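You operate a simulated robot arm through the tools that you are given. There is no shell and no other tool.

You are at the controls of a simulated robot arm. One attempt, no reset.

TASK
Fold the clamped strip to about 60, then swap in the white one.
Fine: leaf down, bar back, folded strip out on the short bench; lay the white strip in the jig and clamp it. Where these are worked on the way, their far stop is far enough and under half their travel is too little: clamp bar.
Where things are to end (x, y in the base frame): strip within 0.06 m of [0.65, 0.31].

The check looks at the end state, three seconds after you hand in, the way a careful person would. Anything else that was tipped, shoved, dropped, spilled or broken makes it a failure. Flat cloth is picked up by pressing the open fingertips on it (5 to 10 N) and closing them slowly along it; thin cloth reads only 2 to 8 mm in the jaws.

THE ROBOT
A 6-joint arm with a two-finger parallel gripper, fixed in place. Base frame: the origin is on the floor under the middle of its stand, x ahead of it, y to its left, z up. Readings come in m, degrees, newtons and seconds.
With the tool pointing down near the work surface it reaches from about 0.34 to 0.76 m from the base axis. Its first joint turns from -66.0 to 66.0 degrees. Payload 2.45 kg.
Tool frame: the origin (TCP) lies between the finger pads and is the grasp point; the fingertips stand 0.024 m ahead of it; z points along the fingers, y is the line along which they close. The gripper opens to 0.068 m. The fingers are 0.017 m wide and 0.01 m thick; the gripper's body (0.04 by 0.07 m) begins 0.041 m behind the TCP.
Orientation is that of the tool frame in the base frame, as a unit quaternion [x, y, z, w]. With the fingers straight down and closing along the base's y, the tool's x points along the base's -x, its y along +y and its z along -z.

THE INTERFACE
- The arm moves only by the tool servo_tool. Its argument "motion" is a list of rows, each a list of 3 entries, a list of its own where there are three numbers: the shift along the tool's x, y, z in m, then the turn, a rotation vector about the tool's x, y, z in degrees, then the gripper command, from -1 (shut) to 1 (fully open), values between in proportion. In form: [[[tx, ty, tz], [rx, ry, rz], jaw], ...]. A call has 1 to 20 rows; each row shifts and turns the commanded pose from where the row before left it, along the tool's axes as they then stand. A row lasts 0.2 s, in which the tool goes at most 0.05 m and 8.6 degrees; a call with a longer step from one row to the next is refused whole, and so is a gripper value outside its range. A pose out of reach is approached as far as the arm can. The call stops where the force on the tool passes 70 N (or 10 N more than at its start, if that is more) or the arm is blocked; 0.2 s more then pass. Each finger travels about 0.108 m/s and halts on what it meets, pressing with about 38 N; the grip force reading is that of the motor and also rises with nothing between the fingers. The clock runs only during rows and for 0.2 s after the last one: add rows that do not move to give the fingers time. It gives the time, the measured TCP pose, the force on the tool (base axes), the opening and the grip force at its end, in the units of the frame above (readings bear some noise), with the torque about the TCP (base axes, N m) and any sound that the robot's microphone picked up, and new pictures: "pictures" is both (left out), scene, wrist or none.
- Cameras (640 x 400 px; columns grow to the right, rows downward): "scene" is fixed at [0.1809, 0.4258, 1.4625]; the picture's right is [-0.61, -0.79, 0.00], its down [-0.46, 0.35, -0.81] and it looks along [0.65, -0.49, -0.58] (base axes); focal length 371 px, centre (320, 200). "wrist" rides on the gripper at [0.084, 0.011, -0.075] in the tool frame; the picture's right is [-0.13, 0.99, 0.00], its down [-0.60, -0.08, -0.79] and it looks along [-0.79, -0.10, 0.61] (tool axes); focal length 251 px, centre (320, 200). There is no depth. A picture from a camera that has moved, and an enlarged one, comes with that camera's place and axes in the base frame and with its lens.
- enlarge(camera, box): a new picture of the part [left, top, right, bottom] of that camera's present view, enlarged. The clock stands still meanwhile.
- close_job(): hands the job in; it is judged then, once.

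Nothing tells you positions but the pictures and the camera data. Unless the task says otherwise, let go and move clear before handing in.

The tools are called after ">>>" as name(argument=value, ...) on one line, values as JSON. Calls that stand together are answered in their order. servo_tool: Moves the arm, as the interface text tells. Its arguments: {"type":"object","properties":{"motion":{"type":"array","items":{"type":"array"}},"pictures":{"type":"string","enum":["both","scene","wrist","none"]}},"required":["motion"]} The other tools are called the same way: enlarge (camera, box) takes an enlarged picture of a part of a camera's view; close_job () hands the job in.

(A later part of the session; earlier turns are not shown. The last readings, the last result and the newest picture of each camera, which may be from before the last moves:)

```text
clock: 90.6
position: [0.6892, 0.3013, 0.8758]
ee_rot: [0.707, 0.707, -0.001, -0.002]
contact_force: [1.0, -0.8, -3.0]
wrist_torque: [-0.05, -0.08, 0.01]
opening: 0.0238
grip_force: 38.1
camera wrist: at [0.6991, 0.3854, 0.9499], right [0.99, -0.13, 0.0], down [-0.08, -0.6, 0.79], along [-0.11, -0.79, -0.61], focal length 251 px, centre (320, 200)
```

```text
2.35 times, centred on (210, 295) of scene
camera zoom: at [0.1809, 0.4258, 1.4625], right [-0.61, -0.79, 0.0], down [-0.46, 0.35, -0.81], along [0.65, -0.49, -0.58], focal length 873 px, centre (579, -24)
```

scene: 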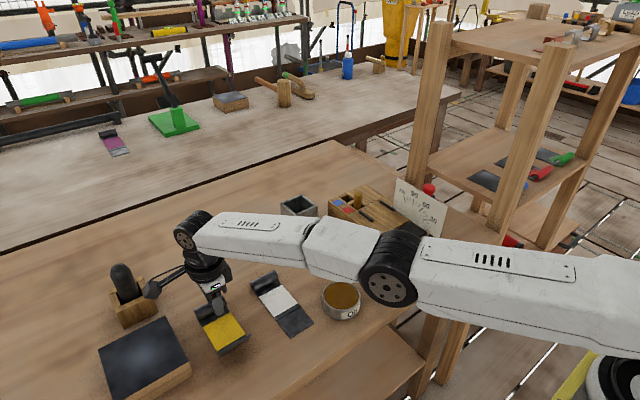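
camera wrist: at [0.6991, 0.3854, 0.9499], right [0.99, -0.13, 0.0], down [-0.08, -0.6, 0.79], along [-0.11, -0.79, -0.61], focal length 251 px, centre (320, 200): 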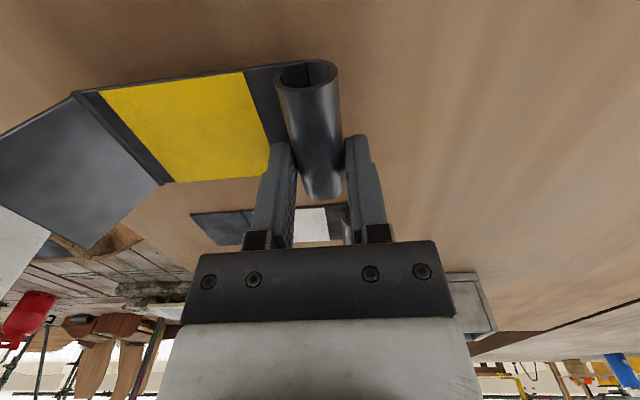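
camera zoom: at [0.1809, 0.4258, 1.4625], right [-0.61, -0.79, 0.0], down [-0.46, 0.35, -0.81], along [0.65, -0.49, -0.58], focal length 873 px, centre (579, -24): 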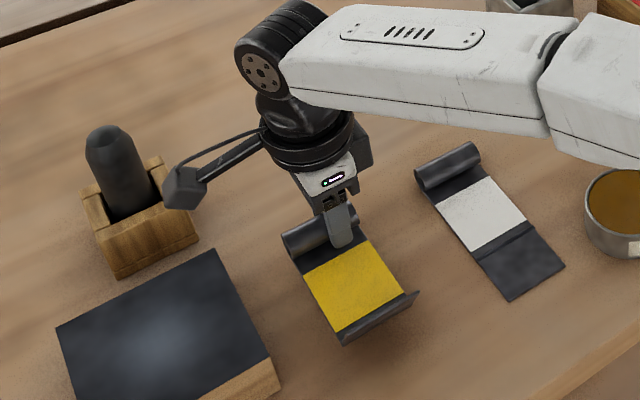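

>>> servo_tool(motion=[[[0, 0, 0.006], [0, 0, 0], -1], [[0, 0, 0.006], [0, 0, 0], -1], [[0, 0, 0.004], [0, 0, 0], -1], [[0, 0, 0], [0, 0, 0], -1]], pictures="none")

```text
clock: 91.6
position: [0.686, 0.2996, 0.86]
ee_rot: [0.707, 0.707, -0.002, -0.003]
contact_force: [-0.5, -0.1, -2.6]
wrist_torque: [0.04, -0.07, 0.0]
opening: 0.0238
grip_force: 37.6
out of reach, approached as far as the arm can: row 3
```

That's the arm's reach limit; I'll come in 12 mm in x and continue down slowly.

>>> servo_tool(motion=[[[0, -0.012, 0], [0, 0, 0], -1], [[0, 0, 0.004], [0, 0, 0], -1], [[0, 0, 0.004], [0, 0, 0], -1], [[0, 0, 0], [0, 0, 0], -1]], pictures="none")

```text
clock: 92.6
position: [0.6734, 0.2999, 0.8521]
ee_rot: [0.708, 0.707, 0.0, -0.002]
contact_force: [0.5, 0.0, -2.6]
wrist_torque: [0.0, -0.1, 0.0]
opening: 0.0238
grip_force: 37.8
```

>>> servo_tool(motion=[[[0, 0, 0.003], [0, 0, 0], -1], [[0, 0, 0.002], [0, 0, 0], -1], [[0, 0, 0], [0, 0, 0], -1]], pictures="none")

```text
clock: 93.4
position: [0.6751, 0.3005, 0.849]
ee_rot: [0.707, 0.707, 0.001, -0.002]
contact_force: [-7.9, -2.3, 17.9]
wrist_torque: [-0.48, 0.17, -0.11]
opening: 0.0234
grip_force: 37.6
```

The strip has touched the bench (18 N). Releasing and rising.

>>> servo_tool(motion=[[[0, 0, -0.0015], [0, 0, 0], -1], [[0, 0, 0], [0, 0, 0], -0.2], [[0, 0, 0], [0, 0, 0], 0.1], [[0, 0, 0], [0, 0, 0], 0.5], [[0, 0, 0], [0, 0, 0], 1], [[0, 0, 0], [0, 0, 0], 1], [[0, 0, -0.02], [0, 0, 0], 1], [[0, 0, -0.04], [0, 0, 0], 1], [[0, 0, -0.04], [0, 0, 0], 1], [[0, 0, -0.03], [0, 0, 0], 1], [[-0.04, 0, 0], [0, 0, 0], 1], [[0, 0, 0], [0, 0, 0], 1]])

>>> enlarge(camera="scene", box=[90, 240, 330, 390])

```text
clock: 96.0
position: [0.6776, 0.2604, 0.9808]
ee_rot: [0.707, 0.707, -0.001, -0.002]
contact_force: [0.3, -0.6, 0.0]
wrist_torque: [-0.02, -0.03, 0.01]
opening: 0.0679
grip_force: 0.2
camera wrist: at [0.688, 0.344, 1.0561], right [0.99, -0.13, -0.01], down [-0.07, -0.6, 0.79], along [-0.11, -0.79, -0.61], focal length 251 px, centre (320, 200)
```

scene: 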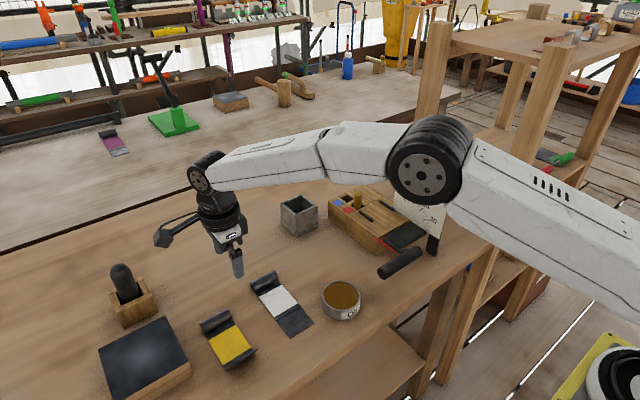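
wrist: 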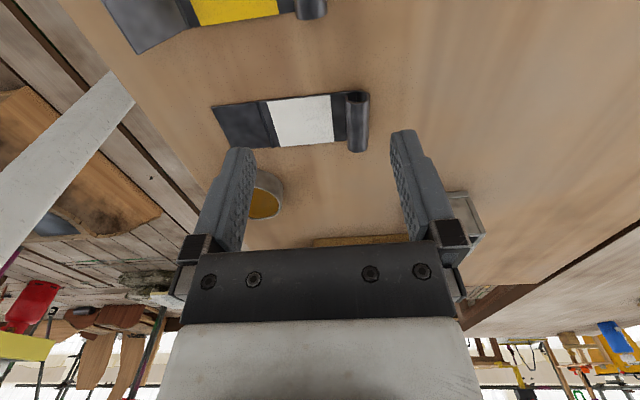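

```text
2.67 times, centred on (210, 315) of scene
camera zoom: at [0.1809, 0.4258, 1.4625], right [-0.61, -0.79, 0.0], down [-0.46, 0.35, -0.81], along [0.65, -0.49, -0.58], focal length 989 px, centre (613, -107)
```

zoom: 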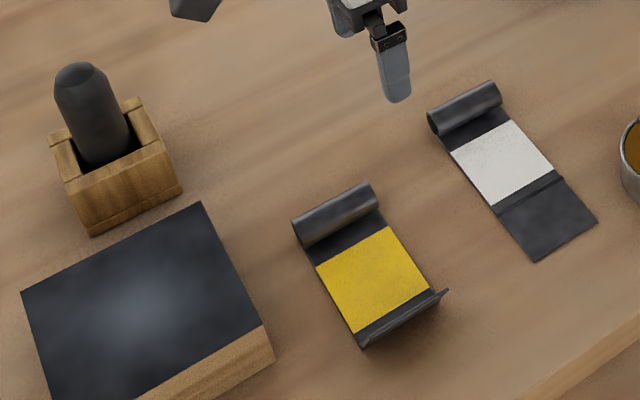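

The folded strip lies at about (0.58–0.69, 0.31), patch centre (0.62, 0.309). For more margin I'll nudge it ~2 cm in +x by pushing the tube from inside with closed fingers.

>>> servo_tool(motion=[[[0.025, -0.022, 0], [0, 0, 0], 0], [[0.024, -0.022, 0], [0, 0, 0], -1], [[0, 0, 0.04], [0, 0, 0], -1], [[0, 0, 0.04], [0, 0, 0], -1], [[0, 0, 0.03], [0, 0, 0], -1], [[0, 0, 0], [0, 0, 0], -1]])

>>> enlarge(camera="scene", box=[150, 260, 300, 380])

```text
clock: 97.4
position: [0.631, 0.308, 0.8692]
ee_rot: [0.707, 0.707, -0.001, -0.003]
contact_force: [0.2, -0.7, 0.0]
wrist_torque: [0.0, -0.02, 0.0]
opening: 0.0002
grip_force: 24.2
camera wrist: at [0.6417, 0.3925, 0.9443], right [0.99, -0.13, 0.0], down [-0.08, -0.61, 0.79], along [-0.11, -0.79, -0.61], focal length 251 px, centre (320, 200)
```

scene: 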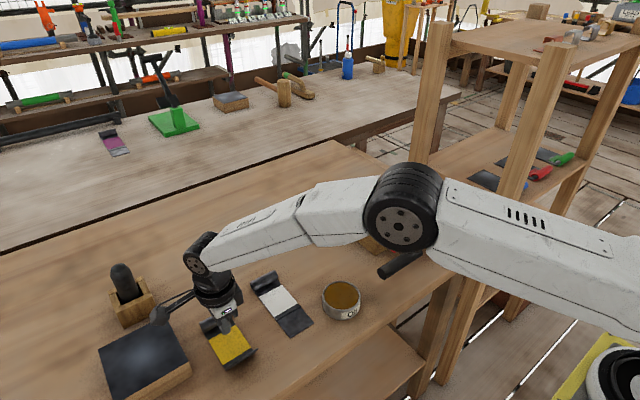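
wrist: 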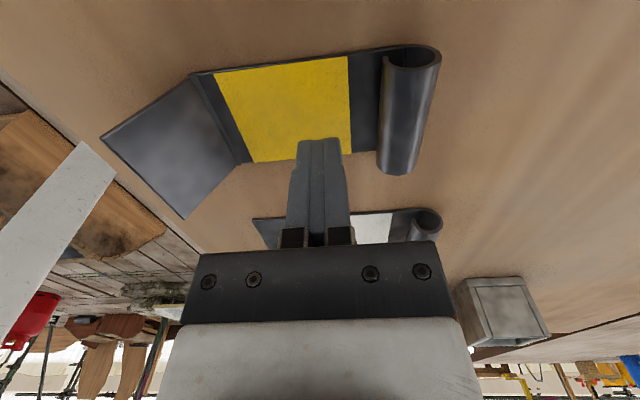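

```text
3.33 times, centred on (225, 320) of scene
camera zoom: at [0.1809, 0.4258, 1.4625], right [-0.61, -0.79, 0.0], down [-0.46, 0.35, -0.81], along [0.65, -0.49, -0.58], focal length 1237 px, centre (637, -200)
```

zoom: 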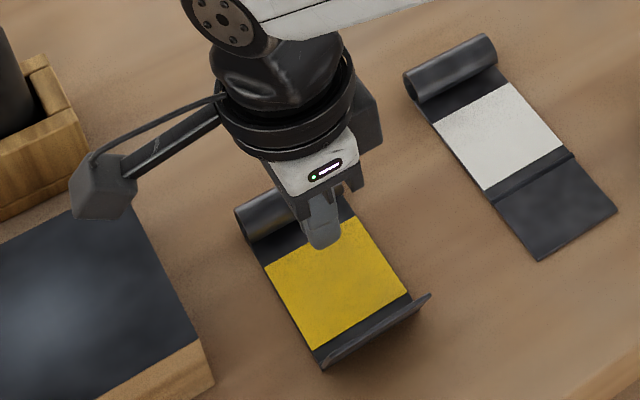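

>>> servo_tool(motion=[[[0, 0, 0.008], [0, 0, 0], -1], [[0, 0, 0.007], [0, 0, 0], -1], [[0, 0, 0], [0, 0, 0], -1]], pictures="none")

>>> servo_tool(motion=[[[0, 0.008, 0], [0, 0, 0], -1], [[0, 0.008, 0], [0, 0, 0], -1], [[0, 0.006, 0], [0, 0, 0], -1], [[0, 0.006, 0], [0, 0, 0], -1], [[0, 0.006, 0], [0, 0, 0], -1], [[0, 0.006, 0], [0, 0, 0], -1], [[0, 0, 0], [0, 0, 0], -1]])

>>> enlarge(camera="wrist", box=[100, 20, 460, 240])

```text
clock: 98.2
position: [0.6312, 0.3083, 0.8541]
ee_rot: [0.707, 0.707, -0.002, -0.003]
contact_force: [0.4, 0.2, 0.7]
wrist_torque: [-0.02, -0.01, 0.01]
opening: 0.0
grip_force: 24.0
```

```text
clock: 99.8
position: [0.6705, 0.3082, 0.8542]
ee_rot: [0.707, 0.707, -0.001, -0.002]
contact_force: [-1.6, 0.4, 0.6]
wrist_torque: [-0.02, 0.03, -0.02]
opening: 0.0002
grip_force: 23.4
camera wrist: at [0.6808, 0.3929, 0.929], right [0.99, -0.13, -0.01], down [-0.07, -0.6, 0.79], along [-0.11, -0.79, -0.61], focal length 251 px, centre (320, 200)
```

scene: 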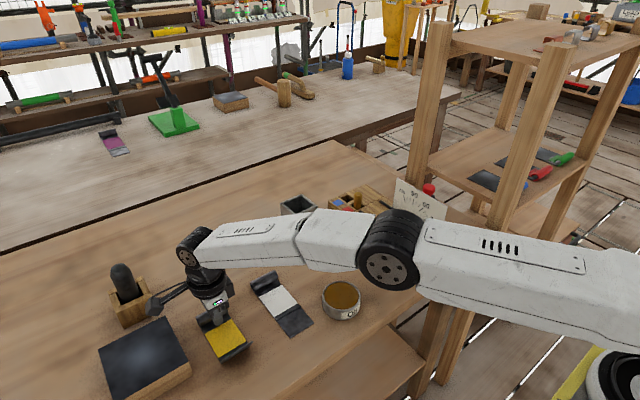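
wrist: 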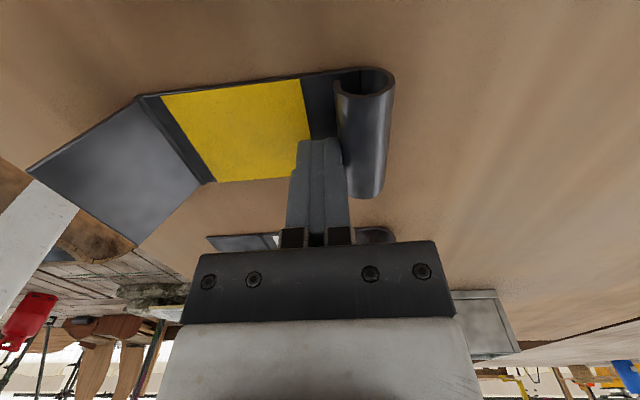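

```text
1.78 times, centred on (280, 130) of wrist
camera zoom: at [0.6808, 0.3929, 0.929], right [0.99, -0.13, -0.01], down [-0.07, -0.6, 0.79], along [-0.11, -0.79, -0.61], focal length 447 px, centre (391, 324)
```

zoom: 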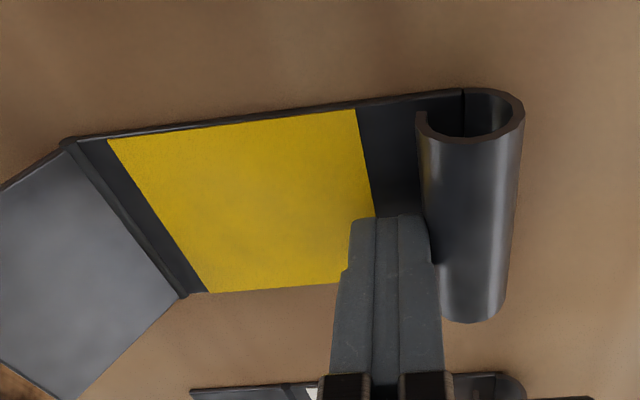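

>>> servo_tool(motion=[[[0, 0.005, 0], [0, 0, 0], -1], [[0, 0, 0], [0, 0, 0], -1], [[0, -0.01, 0], [0, 0, 0], -1], [[0, -0.005, -0.02], [0, 0, 0], -1], [[0, 0, -0.04], [0, 0, 0], -1], [[0, 0, -0.04], [0, 0, 0], -1], [[-0.04, 0.01, -0.02], [0, 0, 0], 1], [[-0.04, 0.02, 0], [0, 0, 0], 1], [[0, 0, 0], [0, 0, 0], 1]])

>>> enlarge(camera="scene", box=[100, 240, 330, 380])

>>> enlarge(camera="wrist", box=[180, 60, 420, 200])

```text
clock: 101.8
position: [0.6895, 0.2298, 0.9742]
ee_rot: [0.706, 0.708, -0.001, -0.002]
contact_force: [-0.2, 0.3, -0.6]
wrist_torque: [-0.01, 0.0, -0.01]
opening: 0.068
grip_force: 0.0
camera wrist: at [0.6998, 0.3136, 1.0495], right [0.99, -0.13, 0.0], down [-0.07, -0.6, 0.79], along [-0.11, -0.79, -0.61], focal length 251 px, centre (320, 200)
```

scene: 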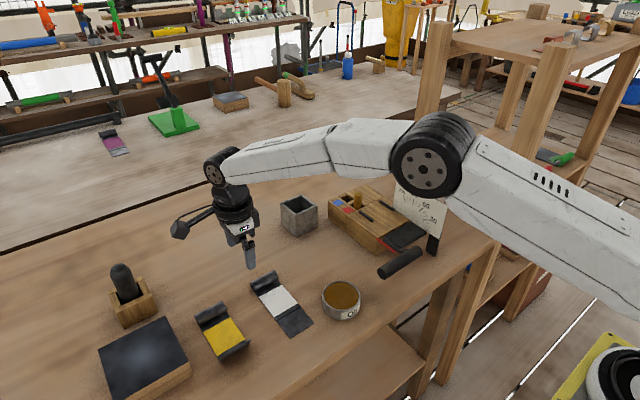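
wrist: 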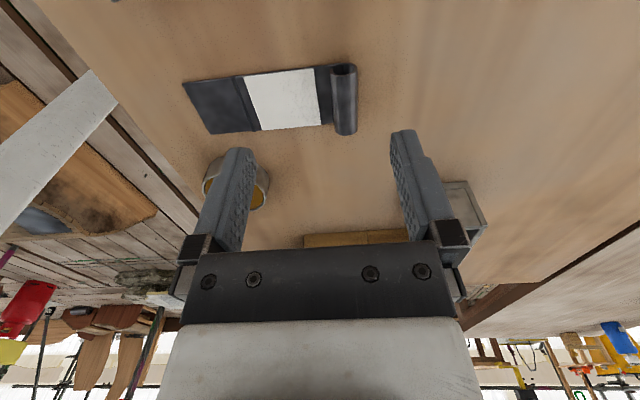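

```text
2.78 times, centred on (215, 310) of scene
camera zoom: at [0.1809, 0.4258, 1.4625], right [-0.61, -0.79, 0.0], down [-0.46, 0.35, -0.81], along [0.65, -0.49, -0.58], focal length 1032 px, centre (612, -106)
```

zoom: 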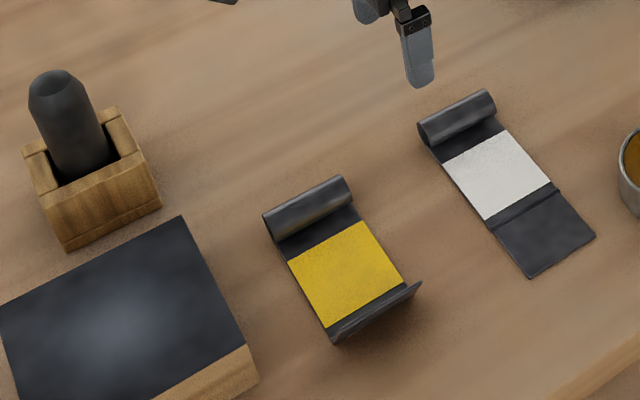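

```text
2.67 times, centred on (300, 130) of wrist
camera zoom: at [0.6998, 0.3136, 1.0495], right [0.99, -0.13, 0.0], down [-0.07, -0.6, 0.79], along [-0.11, -0.79, -0.61], focal length 670 px, centre (373, 387)
```

zoom: 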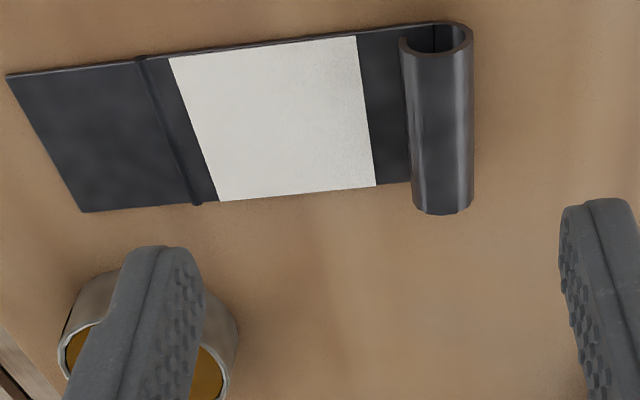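

The folded strip sits well. The white strip's tube is at about x 0.7045, y 0.148–0.210; I'll grip it at y = 0.172, matching the offset I used on the yellow one.

>>> servo_tool(motion=[[[-0.029, 0.0075, 0], [0, 0, 0], 1], [[-0.029, 0.0075, 0], [0, 0, 0], 1], [[0, 0, 0.03], [0, 0, 0], 1], [[0, 0, 0.03], [0, 0, 0], 1], [[0, 0, 0], [0, 0, 0], 1]])

>>> enlarge(camera="wrist", box=[180, 0, 440, 240])

```text
clock: 103.0
position: [0.7043, 0.1708, 0.9148]
ee_rot: [0.707, 0.707, -0.001, -0.002]
contact_force: [-0.2, 0.3, -0.1]
wrist_torque: [-0.01, 0.04, -0.01]
opening: 0.068
grip_force: 0.2
camera wrist: at [0.7138, 0.2554, 0.9894], right [0.99, -0.13, -0.01], down [-0.07, -0.6, 0.79], along [-0.11, -0.79, -0.61], focal length 251 px, centre (320, 200)
```

scene: 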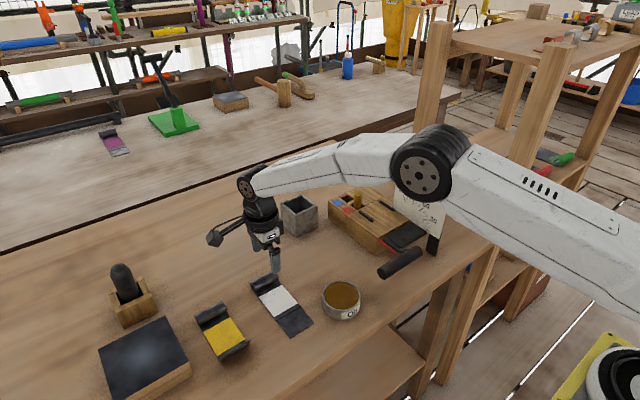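
wrist: 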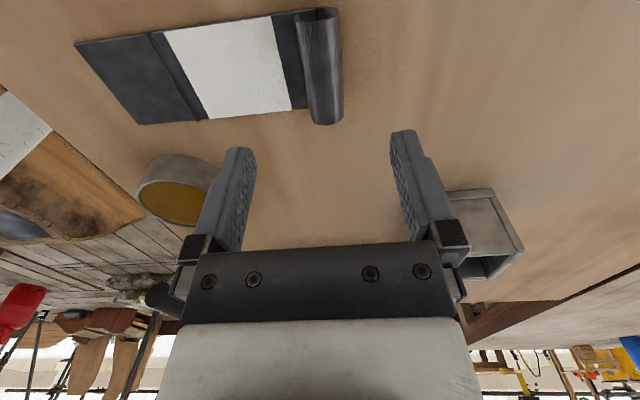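

```text
1.67 times, centred on (310, 120) of wrist
camera zoom: at [0.7138, 0.2554, 0.9894], right [0.99, -0.13, -0.01], down [-0.07, -0.6, 0.79], along [-0.11, -0.79, -0.61], focal length 419 px, centre (337, 333)
```

zoom: 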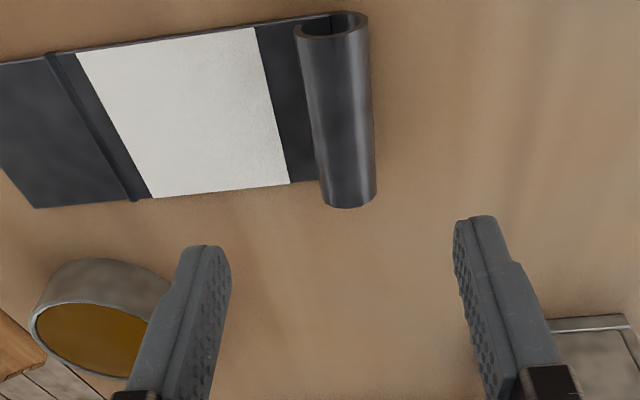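

Well aligned (tube mid x 0.704). Descending to just above the strip surface.

>>> servo_tool(motion=[[[0, 0, 0.022], [0, 0, 0], 1], [[0, 0, 0.022], [0, 0, 0], 1], [[0, 0, 0.015], [0, 0, 0], 1], [[0, 0, 0.004], [0, 0, 0], 1], [[0, 0, 0], [0, 0, 0], 1]])

>>> enlarge(camera="wrist", box=[180, 0, 440, 240])

```text
clock: 104.2
position: [0.707, 0.1704, 0.8502]
ee_rot: [0.707, 0.707, -0.001, -0.003]
contact_force: [0.9, -0.2, 0.7]
wrist_torque: [-0.01, -0.01, -0.02]
opening: 0.068
grip_force: 0.1
camera wrist: at [0.7154, 0.2555, 0.9254], right [0.99, -0.13, 0.0], down [-0.08, -0.6, 0.79], along [-0.11, -0.79, -0.61], focal length 251 px, centre (320, 200)
```

scene: 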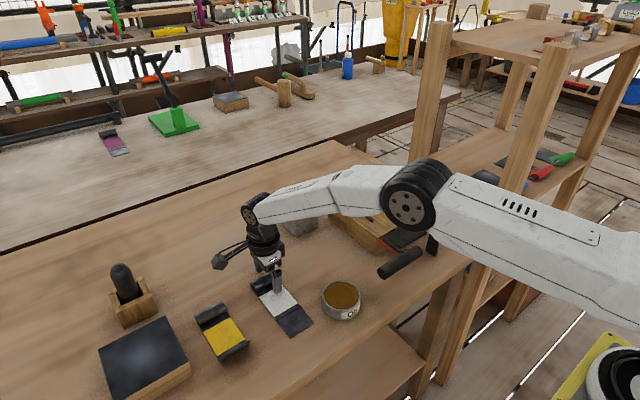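
wrist: 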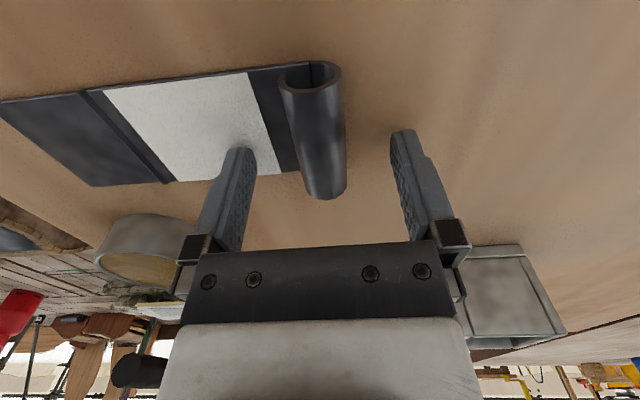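

```text
1.67 times, centred on (310, 120) of wrist
camera zoom: at [0.7154, 0.2555, 0.9254], right [0.99, -0.13, 0.0], down [-0.08, -0.6, 0.79], along [-0.11, -0.79, -0.61], focal length 419 px, centre (337, 333)
```

zoom: 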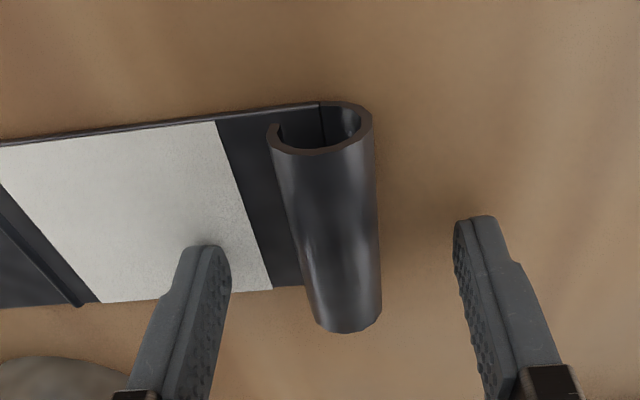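

>>> servo_tool(motion=[[[0, -0.001, 0.001], [0, 0, 0], 0.5], [[0, 0, 0], [0, 0, 0], 0.2], [[0, 0, 0], [0, 0, 0], -0.1], [[0, 0, 0], [0, 0, 0], -0.25], [[0, 0, 0], [0, 0, 0], -0.4], [[0, 0, 0], [0, 0, 0], -1], [[0, 0, 0], [0, 0, 0], -1]])

>>> enlarge(camera="wrist", box=[180, 0, 440, 240])

```text
clock: 105.8
position: [0.7051, 0.1717, 0.8503]
ee_rot: [0.707, 0.707, -0.001, -0.003]
contact_force: [-0.4, -0.8, 0.6]
wrist_torque: [0.06, -0.12, -0.05]
opening: 0.0239
grip_force: 38.2
camera wrist: at [0.7146, 0.2557, 0.9245], right [0.99, -0.13, 0.0], down [-0.08, -0.6, 0.79], along [-0.11, -0.79, -0.61], focal length 251 px, centre (320, 200)
```

scene: 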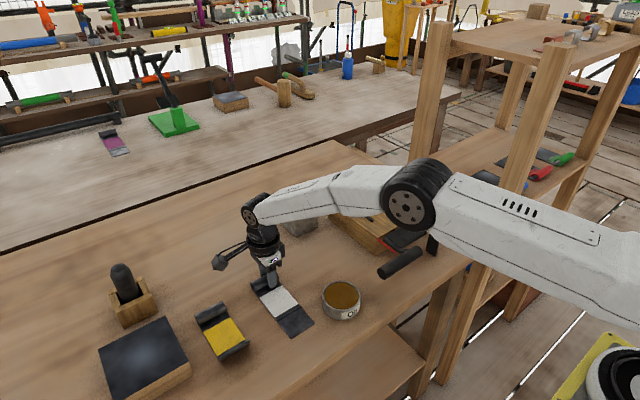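
wrist: 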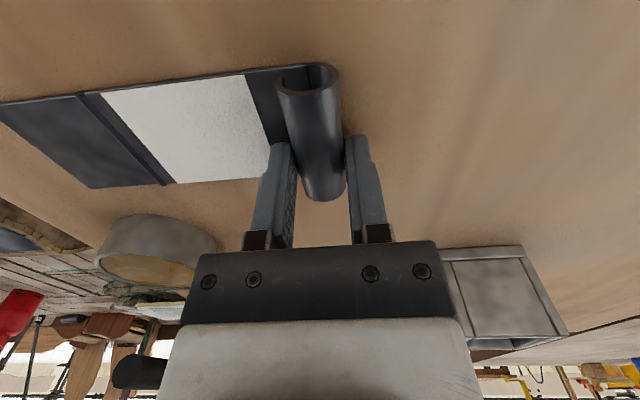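

```text
1.67 times, centred on (310, 120) of wrist
camera zoom: at [0.7146, 0.2557, 0.9245], right [0.99, -0.13, 0.0], down [-0.08, -0.6, 0.79], along [-0.11, -0.79, -0.61], focal length 419 px, centre (337, 333)
```

zoom: 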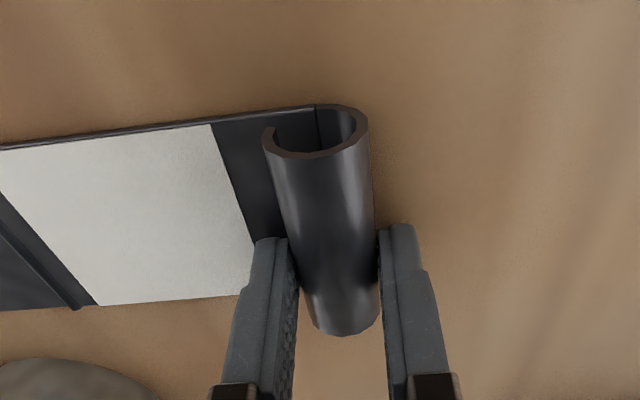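

White strip gripped with the same offset as before. Lifting and carrying to above the jig.

>>> servo_tool(motion=[[[0, 0, -0.02], [0, 0, 0], -1], [[0, 0, -0.04], [0, 0, 0], -1], [[0, 0, -0.045], [0, 0, 0], -1], [[0, 0, -0.045], [0, 0, 0], -1], [[0, 0, -0.03], [0, 0, 0], -1], [[-0.0415, 0.0016, 0], [0, 0, 0], -1], [[-0.0415, 0.0016, 0], [0, 0, 0], -1], [[-0.0415, 0.0016, 0], [0, 0, 0], -1], [[-0.0415, 0.0016, 0], [0, 0, 0], -1], [[-0.0415, 0.0016, 0], [0, 0, 0], -1], [[-0.0415, 0.0016, 0], [0, 0, 0], -1], [[-0.0415, 0.0016, 0], [0, 0, 0], -1], [[-0.0415, 0.0016, 0], [0, 0, 0], -1], [[0, 0, 0], [0, 0, 0], -1], [[0, 0, 0], [0, 0, 0], -1]])

>>> enlarge(camera="scene", box=[330, 130, 450, 260])

```text
clock: 109.0
position: [0.7174, -0.1597, 1.0307]
ee_rot: [0.707, 0.707, -0.001, -0.002]
contact_force: [-0.3, 0.1, -2.4]
wrist_torque: [-0.02, -0.13, 0.0]
opening: 0.0239
grip_force: 38.1
camera wrist: at [0.7279, -0.0768, 1.1049], right [0.99, -0.13, -0.01], down [-0.07, -0.6, 0.79], along [-0.11, -0.79, -0.61], focal length 251 px, centre (320, 200)
```

scene: 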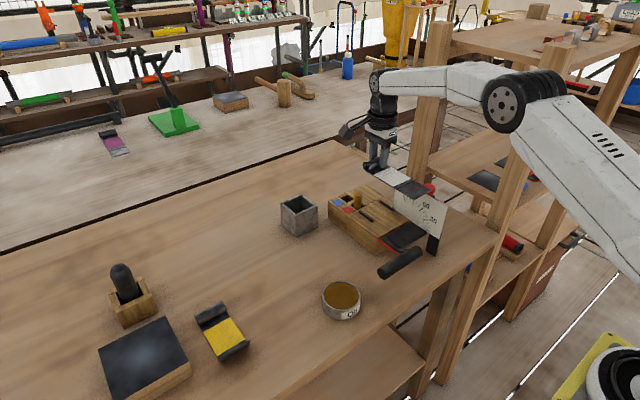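
wrist: 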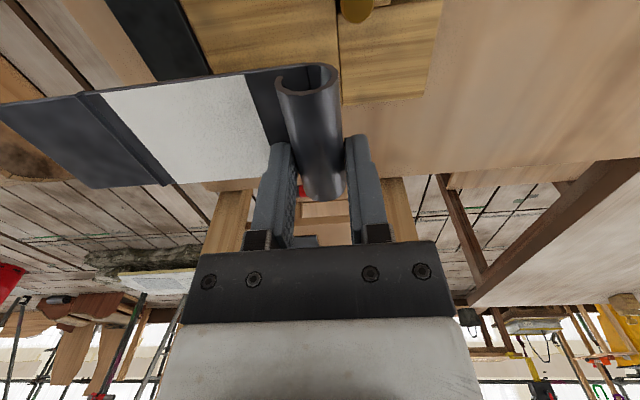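

```text
3.08 times, centred on (390, 195) of scene
camera zoom: at [0.181, 0.4258, 1.4625], right [-0.61, -0.79, 0.0], down [-0.46, 0.35, -0.81], along [0.65, -0.49, -0.58], focal length 1141 px, centre (105, 215)
```

zoom: 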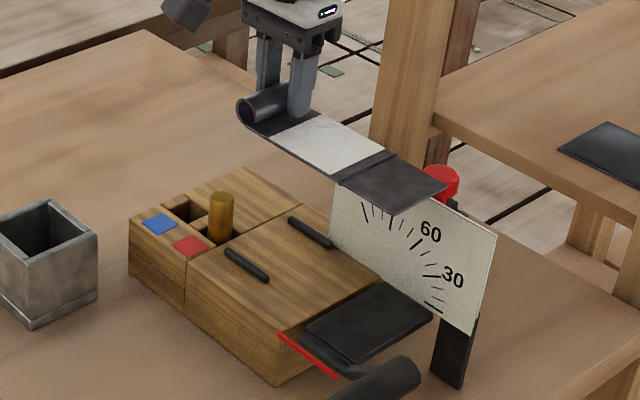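

Aligned exactly as the yellow strip was on lift-out. Lowering the white strip straight down between the guide rails.

>>> servo_tool(motion=[[[0, 0, 0.03], [0, 0, 0], -1], [[0, 0, 0.03], [0, 0, 0], -1], [[0, 0, 0.03], [0, 0, 0], -1], [[0, 0, 0.016], [0, 0, 0], -1], [[0, 0, 0], [0, 0, 0], -1]])

>>> enlarge(camera="scene", box=[330, 160, 450, 260])

>>> enlarge(camera="wrist", box=[0, 0, 440, 240])

```text
clock: 110.2
position: [0.716, -0.1585, 0.9228]
ee_rot: [0.707, 0.707, -0.001, -0.003]
contact_force: [-1.0, 0.3, -3.0]
wrist_torque: [-0.01, -0.11, -0.03]
opening: 0.0238
grip_force: 38.1
camera wrist: at [0.7261, -0.0757, 0.9985], right [0.99, -0.13, 0.0], down [-0.08, -0.6, 0.79], along [-0.11, -0.79, -0.61], focal length 251 px, centre (320, 200)
```

scene: 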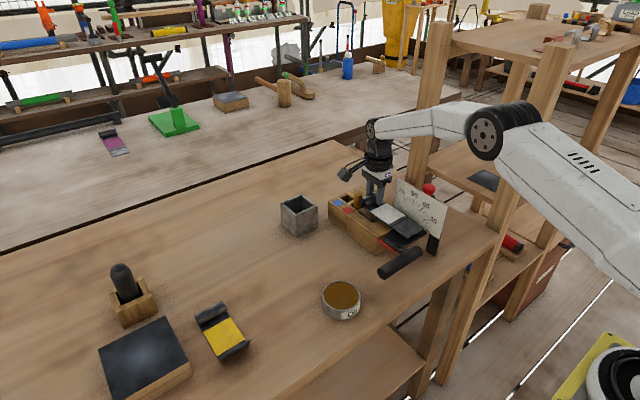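
wrist: 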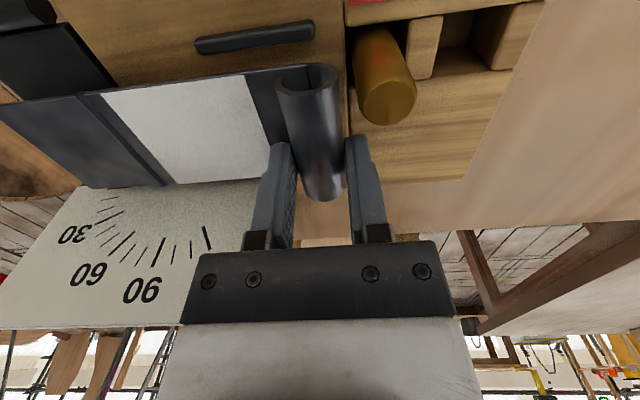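

```text
4.00 times, centred on (390, 210) of scene
camera zoom: at [0.1809, 0.4258, 1.4625], right [-0.61, -0.79, 0.0], down [-0.46, 0.35, -0.81], along [0.65, -0.49, -0.58], focal length 1484 px, centre (40, 160)
```

zoom: 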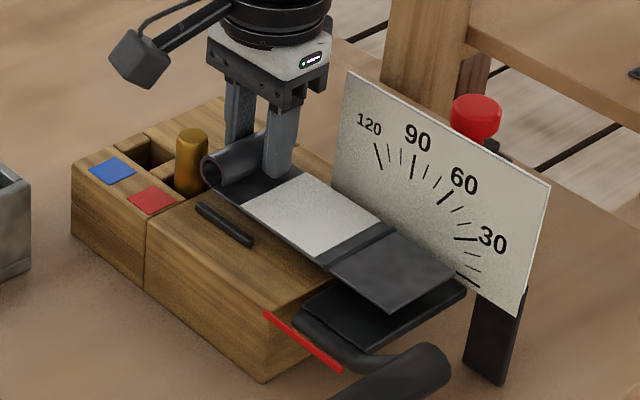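

```text
1.45 times, centred on (220, 120) of wrist
camera zoom: at [0.7261, -0.0757, 0.9985], right [0.99, -0.13, 0.0], down [-0.08, -0.6, 0.79], along [-0.11, -0.79, -0.61], focal length 366 px, centre (466, 316)
```

zoom: 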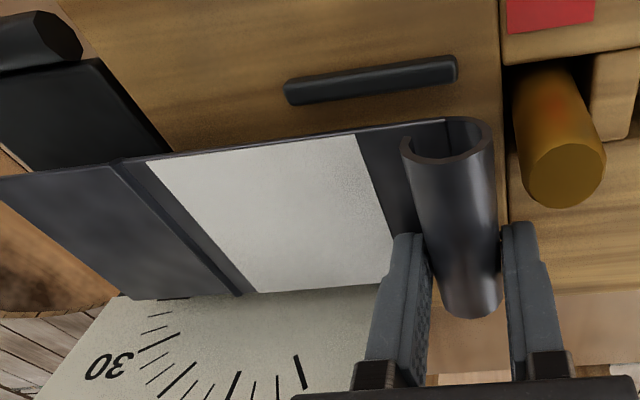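

>>> servo_tool(motion=[[[-0.001, 0.0005, 0.005], [0, 0, 0], -1], [[0, 0, 0.004], [0, 0, 0], -1], [[0, 0, 0.003], [0, 0, 0], -1], [[0, 0, 0], [0, 0, 0], -1]])

>>> enlarge(camera="scene", box=[340, 170, 440, 250])

>>> enlarge(camera="wrist", box=[0, 0, 440, 240])

```text
clock: 111.2
position: [0.7172, -0.1616, 0.9112]
ee_rot: [0.707, 0.707, -0.001, -0.002]
contact_force: [0.8, 0.4, -2.7]
wrist_torque: [-0.02, -0.1, 0.02]
opening: 0.0237
grip_force: 37.5
camera wrist: at [0.7272, -0.0778, 0.986], right [0.99, -0.13, -0.01], down [-0.07, -0.6, 0.79], along [-0.11, -0.79, -0.61], focal length 251 px, centre (320, 200)
```

scene: 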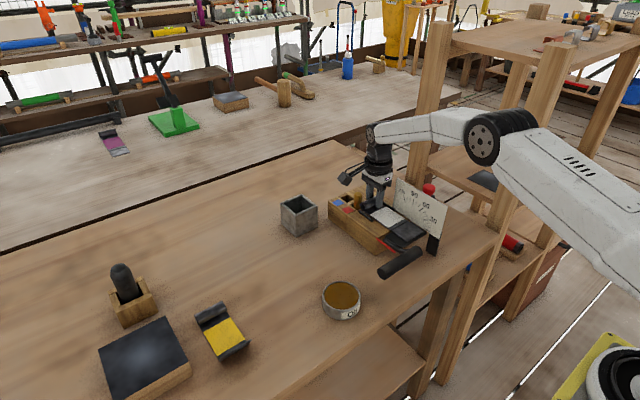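
wrist: 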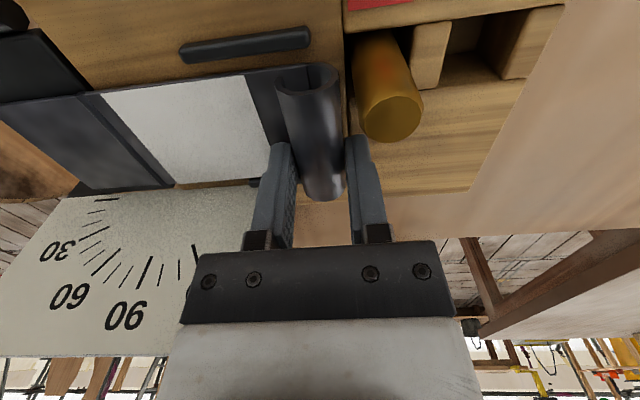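

```text
5.00 times, centred on (390, 210) of scene
camera zoom: at [0.1809, 0.4258, 1.4625], right [-0.61, -0.79, 0.0], down [-0.46, 0.35, -0.81], along [0.65, -0.49, -0.58], focal length 1855 px, centre (-30, 150)
```

zoom: 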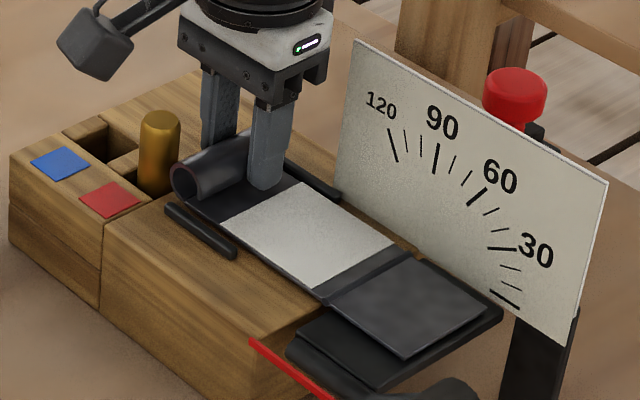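

```text
1.45 times, centred on (220, 120) of wrist
camera zoom: at [0.7272, -0.0778, 0.986], right [0.99, -0.13, -0.01], down [-0.07, -0.6, 0.79], along [-0.11, -0.79, -0.61], focal length 366 px, centre (466, 316)
```

zoom: 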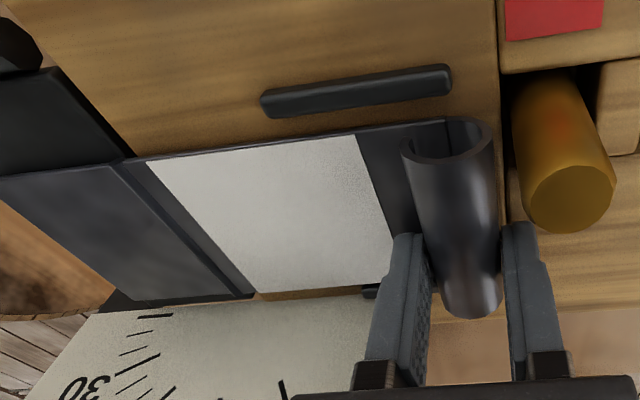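

>>> enlarge(camera="scene", box=[360, 190, 410, 225])

>>> enlarge(camera="wrist", box=[150, 10, 340, 210])

```text
11.43 times, centred on (385, 208) of scene
camera zoom: at [0.1809, 0.4258, 1.4625], right [-0.61, -0.79, 0.0], down [-0.46, 0.35, -0.81], along [0.65, -0.49, -0.58], focal length 4240 px, centre (-423, 114)
```

zoom: 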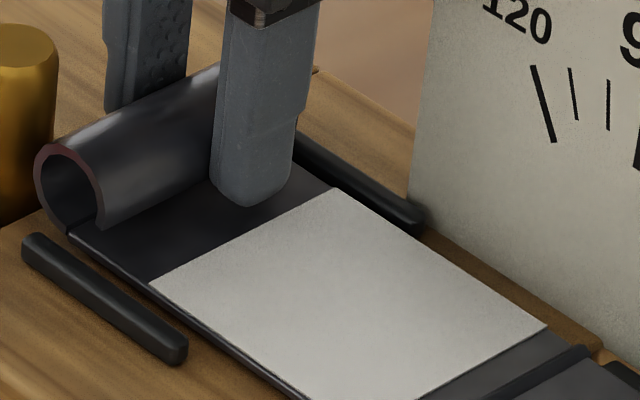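

```text
2.00 times, centred on (245, 110) of wrist
camera zoom: at [0.7272, -0.0778, 0.986], right [0.99, -0.13, -0.01], down [-0.07, -0.6, 0.79], along [-0.11, -0.79, -0.61], focal length 503 px, centre (470, 380)
```

zoom: 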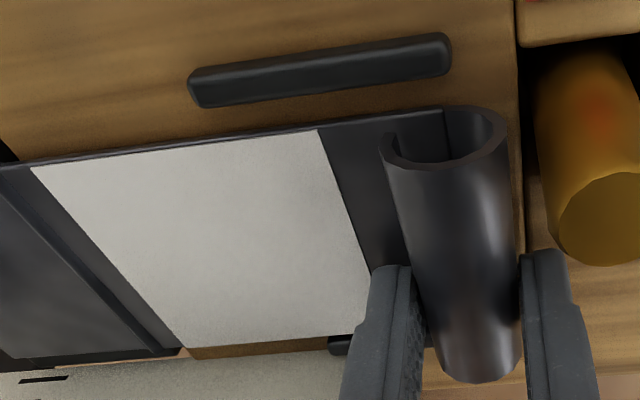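

The strip is centred between the rails. Lowering the last couple of millimetres to contact.

>>> servo_tool(motion=[[[0, 0, 0.0015], [0, 0, 0], -1], [[0, 0, 0.0015], [0, 0, 0], -1], [[0, 0, 0], [0, 0, 0], -1]], pictures="none")

```text
clock: 112.0
position: [0.7173, -0.1619, 0.9098]
ee_rot: [0.707, 0.708, 0.0, -0.001]
contact_force: [-2.1, 3.5, 6.9]
wrist_torque: [0.31, 0.01, 0.03]
opening: 0.0237
grip_force: 38.2
```

>>> enlarge(camera="scene", box=[360, 190, 410, 225])

>>> enlarge(camera="wrist", box=[150, 10, 340, 210])

```text
11.43 times, centred on (385, 208) of scene
camera zoom: at [0.1806, 0.4259, 1.4625], right [-0.61, -0.79, 0.0], down [-0.46, 0.35, -0.81], along [0.65, -0.49, -0.58], focal length 4240 px, centre (-423, 114)
```

zoom: 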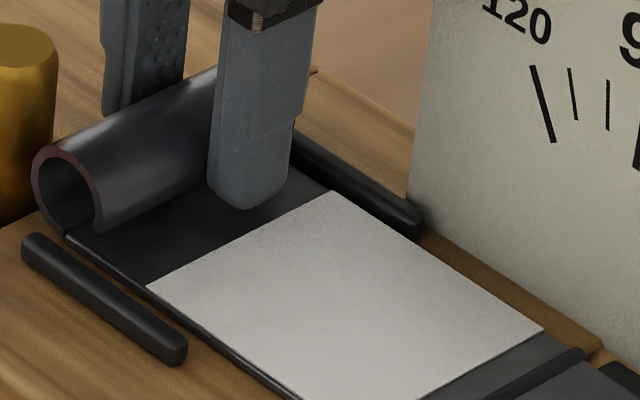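

```text
2.00 times, centred on (245, 110) of wrist
camera zoom: at [0.728, -0.0782, 0.9845], right [0.99, -0.13, 0.0], down [-0.08, -0.6, 0.79], along [-0.1, -0.79, -0.61], focal length 503 px, centre (470, 380)
```

zoom: 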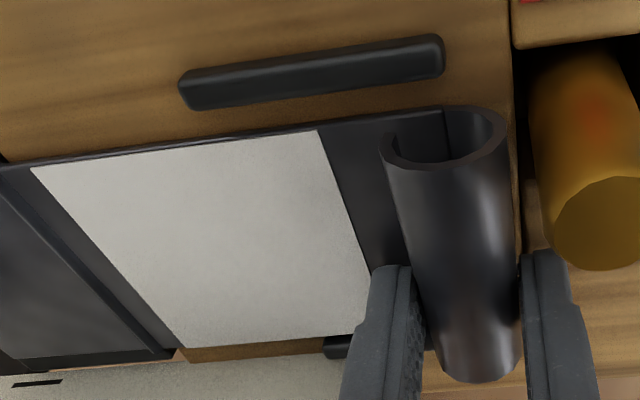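

White sits about 3 mm toward -x and 2 mm toward -y compared with where the yellow one was. I'll lift 2 mm, correct, and set it down again.

>>> servo_tool(motion=[[[0, 0, -0.003], [0, 0, 0], -1], [[0.0022, 0.0025, 0], [0, 0, 0], -1], [[0, 0, 0], [0, 0, 0], -1], [[0, 0, 0.0015], [0, 0, 0], -1], [[0, 0, 0.0015], [0, 0, 0], -1], [[0, 0, 0], [0, 0, 0], -1]])

>>> enlarge(camera="scene", box=[340, 185, 400, 225])

>>> enlarge(camera="wrist", box=[150, 10, 340, 210])

```text
clock: 113.4
position: [0.7215, -0.1595, 0.911]
ee_rot: [0.707, 0.707, 0.0, -0.001]
contact_force: [-5.9, -1.2, 13.8]
wrist_torque: [0.48, 0.12, 0.11]
opening: 0.0241
grip_force: 38.5
camera wrist: at [0.7309, -0.0764, 0.9845], right [0.99, -0.13, 0.0], down [-0.08, -0.6, 0.79], along [-0.1, -0.79, -0.61], focal length 251 px, centre (320, 200)
```

scene: 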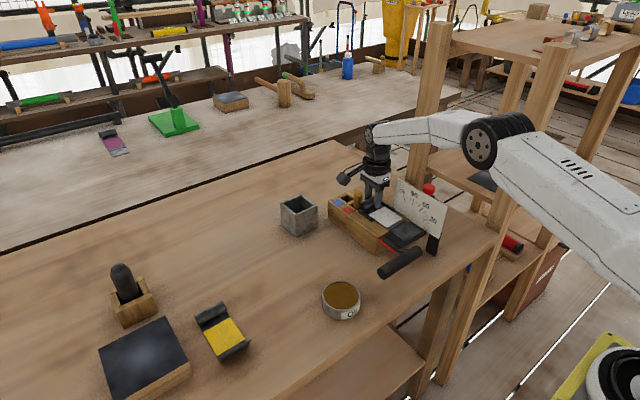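
wrist: 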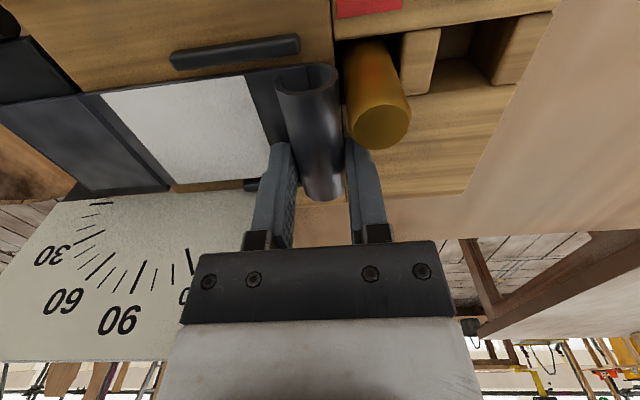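

```text
10.00 times, centred on (370, 205) of scene
camera zoom: at [0.1804, 0.4258, 1.4625], right [-0.61, -0.79, 0.0], down [-0.46, 0.35, -0.81], along [0.65, -0.49, -0.58], focal length 3710 px, centre (-180, 150)
```

zoom: 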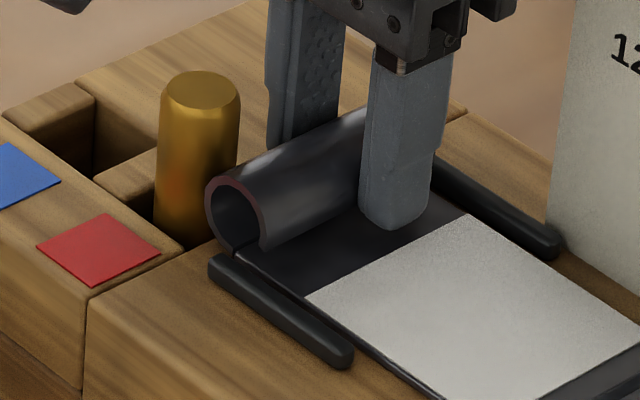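

```text
2.00 times, centred on (245, 110) of wrist
camera zoom: at [0.7309, -0.0764, 0.9845], right [0.99, -0.13, 0.0], down [-0.08, -0.6, 0.79], along [-0.1, -0.79, -0.61], focal length 503 px, centre (470, 380)
```

zoom: 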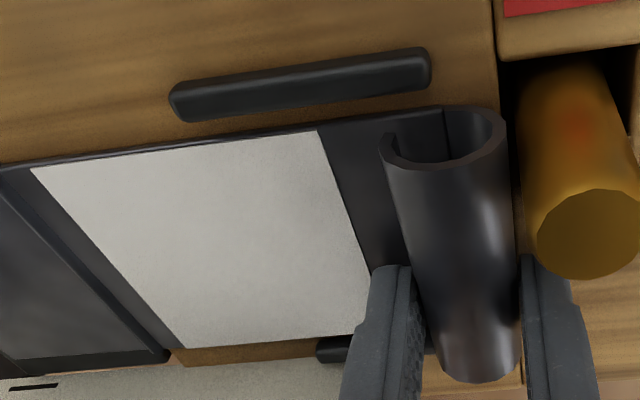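

The white strip now matches the yellow one's original place exactly. Releasing and rising straight up.

>>> servo_tool(motion=[[[0, 0, -0.001], [0, 0, 0], -0.4], [[0, 0, 0], [0, 0, 0], -0.25], [[0, 0, 0], [0, 0, 0], 0], [[0, 0, 0], [0, 0, 0], 0.3], [[0, 0, 0], [0, 0, 0], 0.6], [[0, 0, 0], [0, 0, 0], 1], [[0, 0, -0.015], [0, 0, 0], 1], [[0, 0, -0.03], [0, 0, 0], 1], [[0, 0, -0.04], [0, 0, 0], 1], [[0, 0, -0.04], [0, 0, 0], 1], [[0.03, 0, -0.02], [0, 0, 0], 1], [[0, 0, 0], [0, 0, 0], 1]])

>>> enlarge(camera="scene", box=[330, 170, 450, 260])

>>> enlarge(camera="wrist", box=[180, 0, 440, 240])

```text
clock: 116.0
position: [0.7211, -0.1289, 1.054]
ee_rot: [0.708, 0.707, -0.001, -0.003]
contact_force: [0.1, 0.4, 0.8]
wrist_torque: [0.0, -0.01, 0.0]
opening: 0.0679
grip_force: 0.0
camera wrist: at [0.7301, -0.0453, 1.1277], right [0.99, -0.13, -0.01], down [-0.07, -0.6, 0.79], along [-0.11, -0.79, -0.61], focal length 251 px, centre (320, 200)
```

scene: 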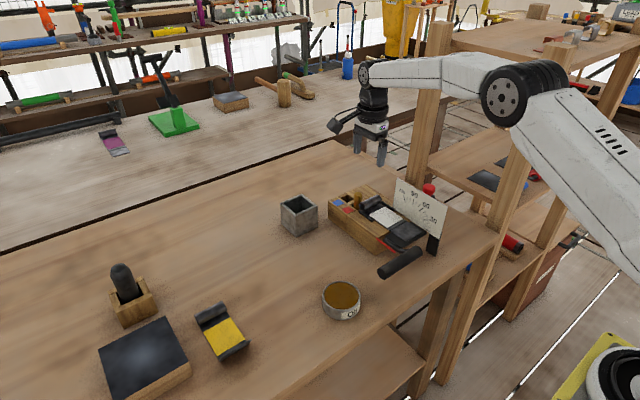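
wrist: 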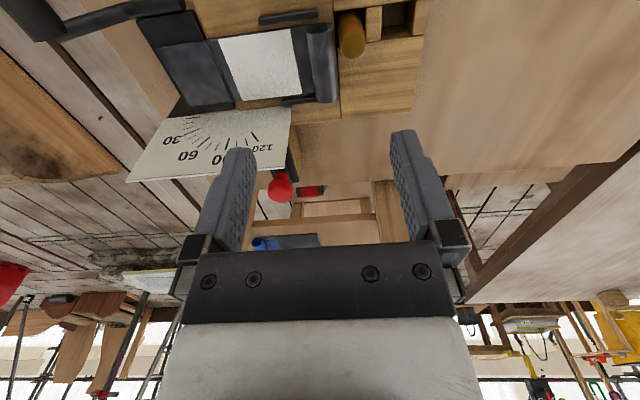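

```text
4.44 times, centred on (390, 215) of scene
camera zoom: at [0.1809, 0.4258, 1.4625], right [-0.61, -0.79, 0.0], down [-0.46, 0.35, -0.81], along [0.65, -0.49, -0.58], focal length 1649 px, centre (9, 133)
```

zoom: 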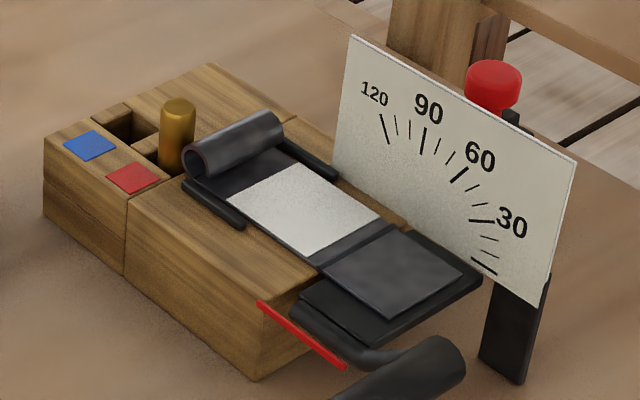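

```text
1.67 times, centred on (310, 120) of wrist
camera zoom: at [0.7301, -0.0453, 1.1277], right [0.99, -0.13, -0.01], down [-0.07, -0.6, 0.79], along [-0.11, -0.79, -0.61], focal length 419 px, centre (337, 333)
```

zoom: 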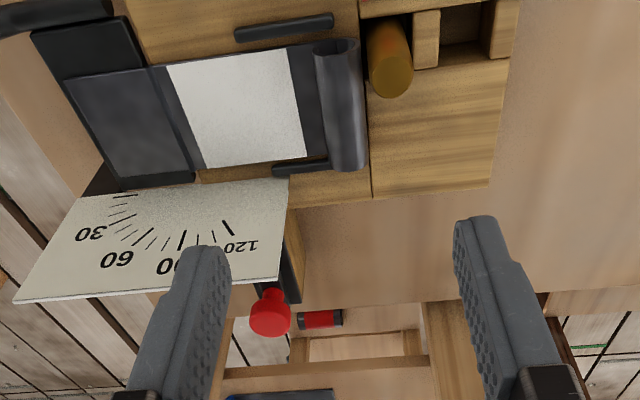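

White strip lies flat in the jig. Now turn the gripper half a turn again for the clamp knob.

>>> servo_tool(motion=[[[0, -0.04, -0.01], [0, 0, -8.182], 1], [[0, 0, -0.01], [0, 0, -8.182], 1], [[0, 0, 0], [0, 0, -8.182], 1], [[0, 0, 0], [0, 0, -8.182], 1], [[0, 0, 0], [0, 0, -8.182], 1], [[0, 0, 0], [0, 0, -8.182], 1], [[0, 0, 0], [0, 0, -8.182], 1], [[0, 0, 0], [0, 0, -8.182], 1], [[0, 0, 0], [0, 0, -8.182], 1], [[0, 0, 0], [0, 0, -8.182], 1], [[0, 0, 0], [0, 0, -8.182], 1], [[0, 0, 0], [0, 0, -8.182], 1], [[0, 0, 0], [0, 0, -8.182], 1], [[0, 0, 0], [0, 0, -8.182], 1], [[0, 0, 0], [0, 0, -8.182], 1], [[0, 0, 0], [0, 0, -8.182], 1], [[0, 0, 0], [0, 0, -8.182], 1], [[0, 0, 0], [0, 0, -8.182], 1], [[0, 0, 0], [0, 0, -8.182], 1], [[0, 0, 0], [0, 0, -8.182], 1]], pictures="none")

>>> servo_tool(motion=[[[0, 0, 0], [0, 0, -8.182], 1], [[0, 0, 0], [0, 0, -8.182], 1], [[0, 0, 0], [0, 0, 0], 1]], pictures="none")

```text
clock: 120.2
position: [0.6818, -0.1299, 1.0744]
ee_rot: [-0.599, 0.8, 0.002, -0.001]
contact_force: [0.0, 0.1, 0.0]
wrist_torque: [0.0, 0.0, -0.02]
opening: 0.0681
grip_force: 0.1
```

```text
clock: 121.0
position: [0.682, -0.1306, 1.0762]
ee_rot: [0.707, -0.707, -0.002, 0.001]
contact_force: [-0.3, -0.3, 0.2]
wrist_torque: [0.01, 0.0, -0.03]
opening: 0.068
grip_force: 0.0
```

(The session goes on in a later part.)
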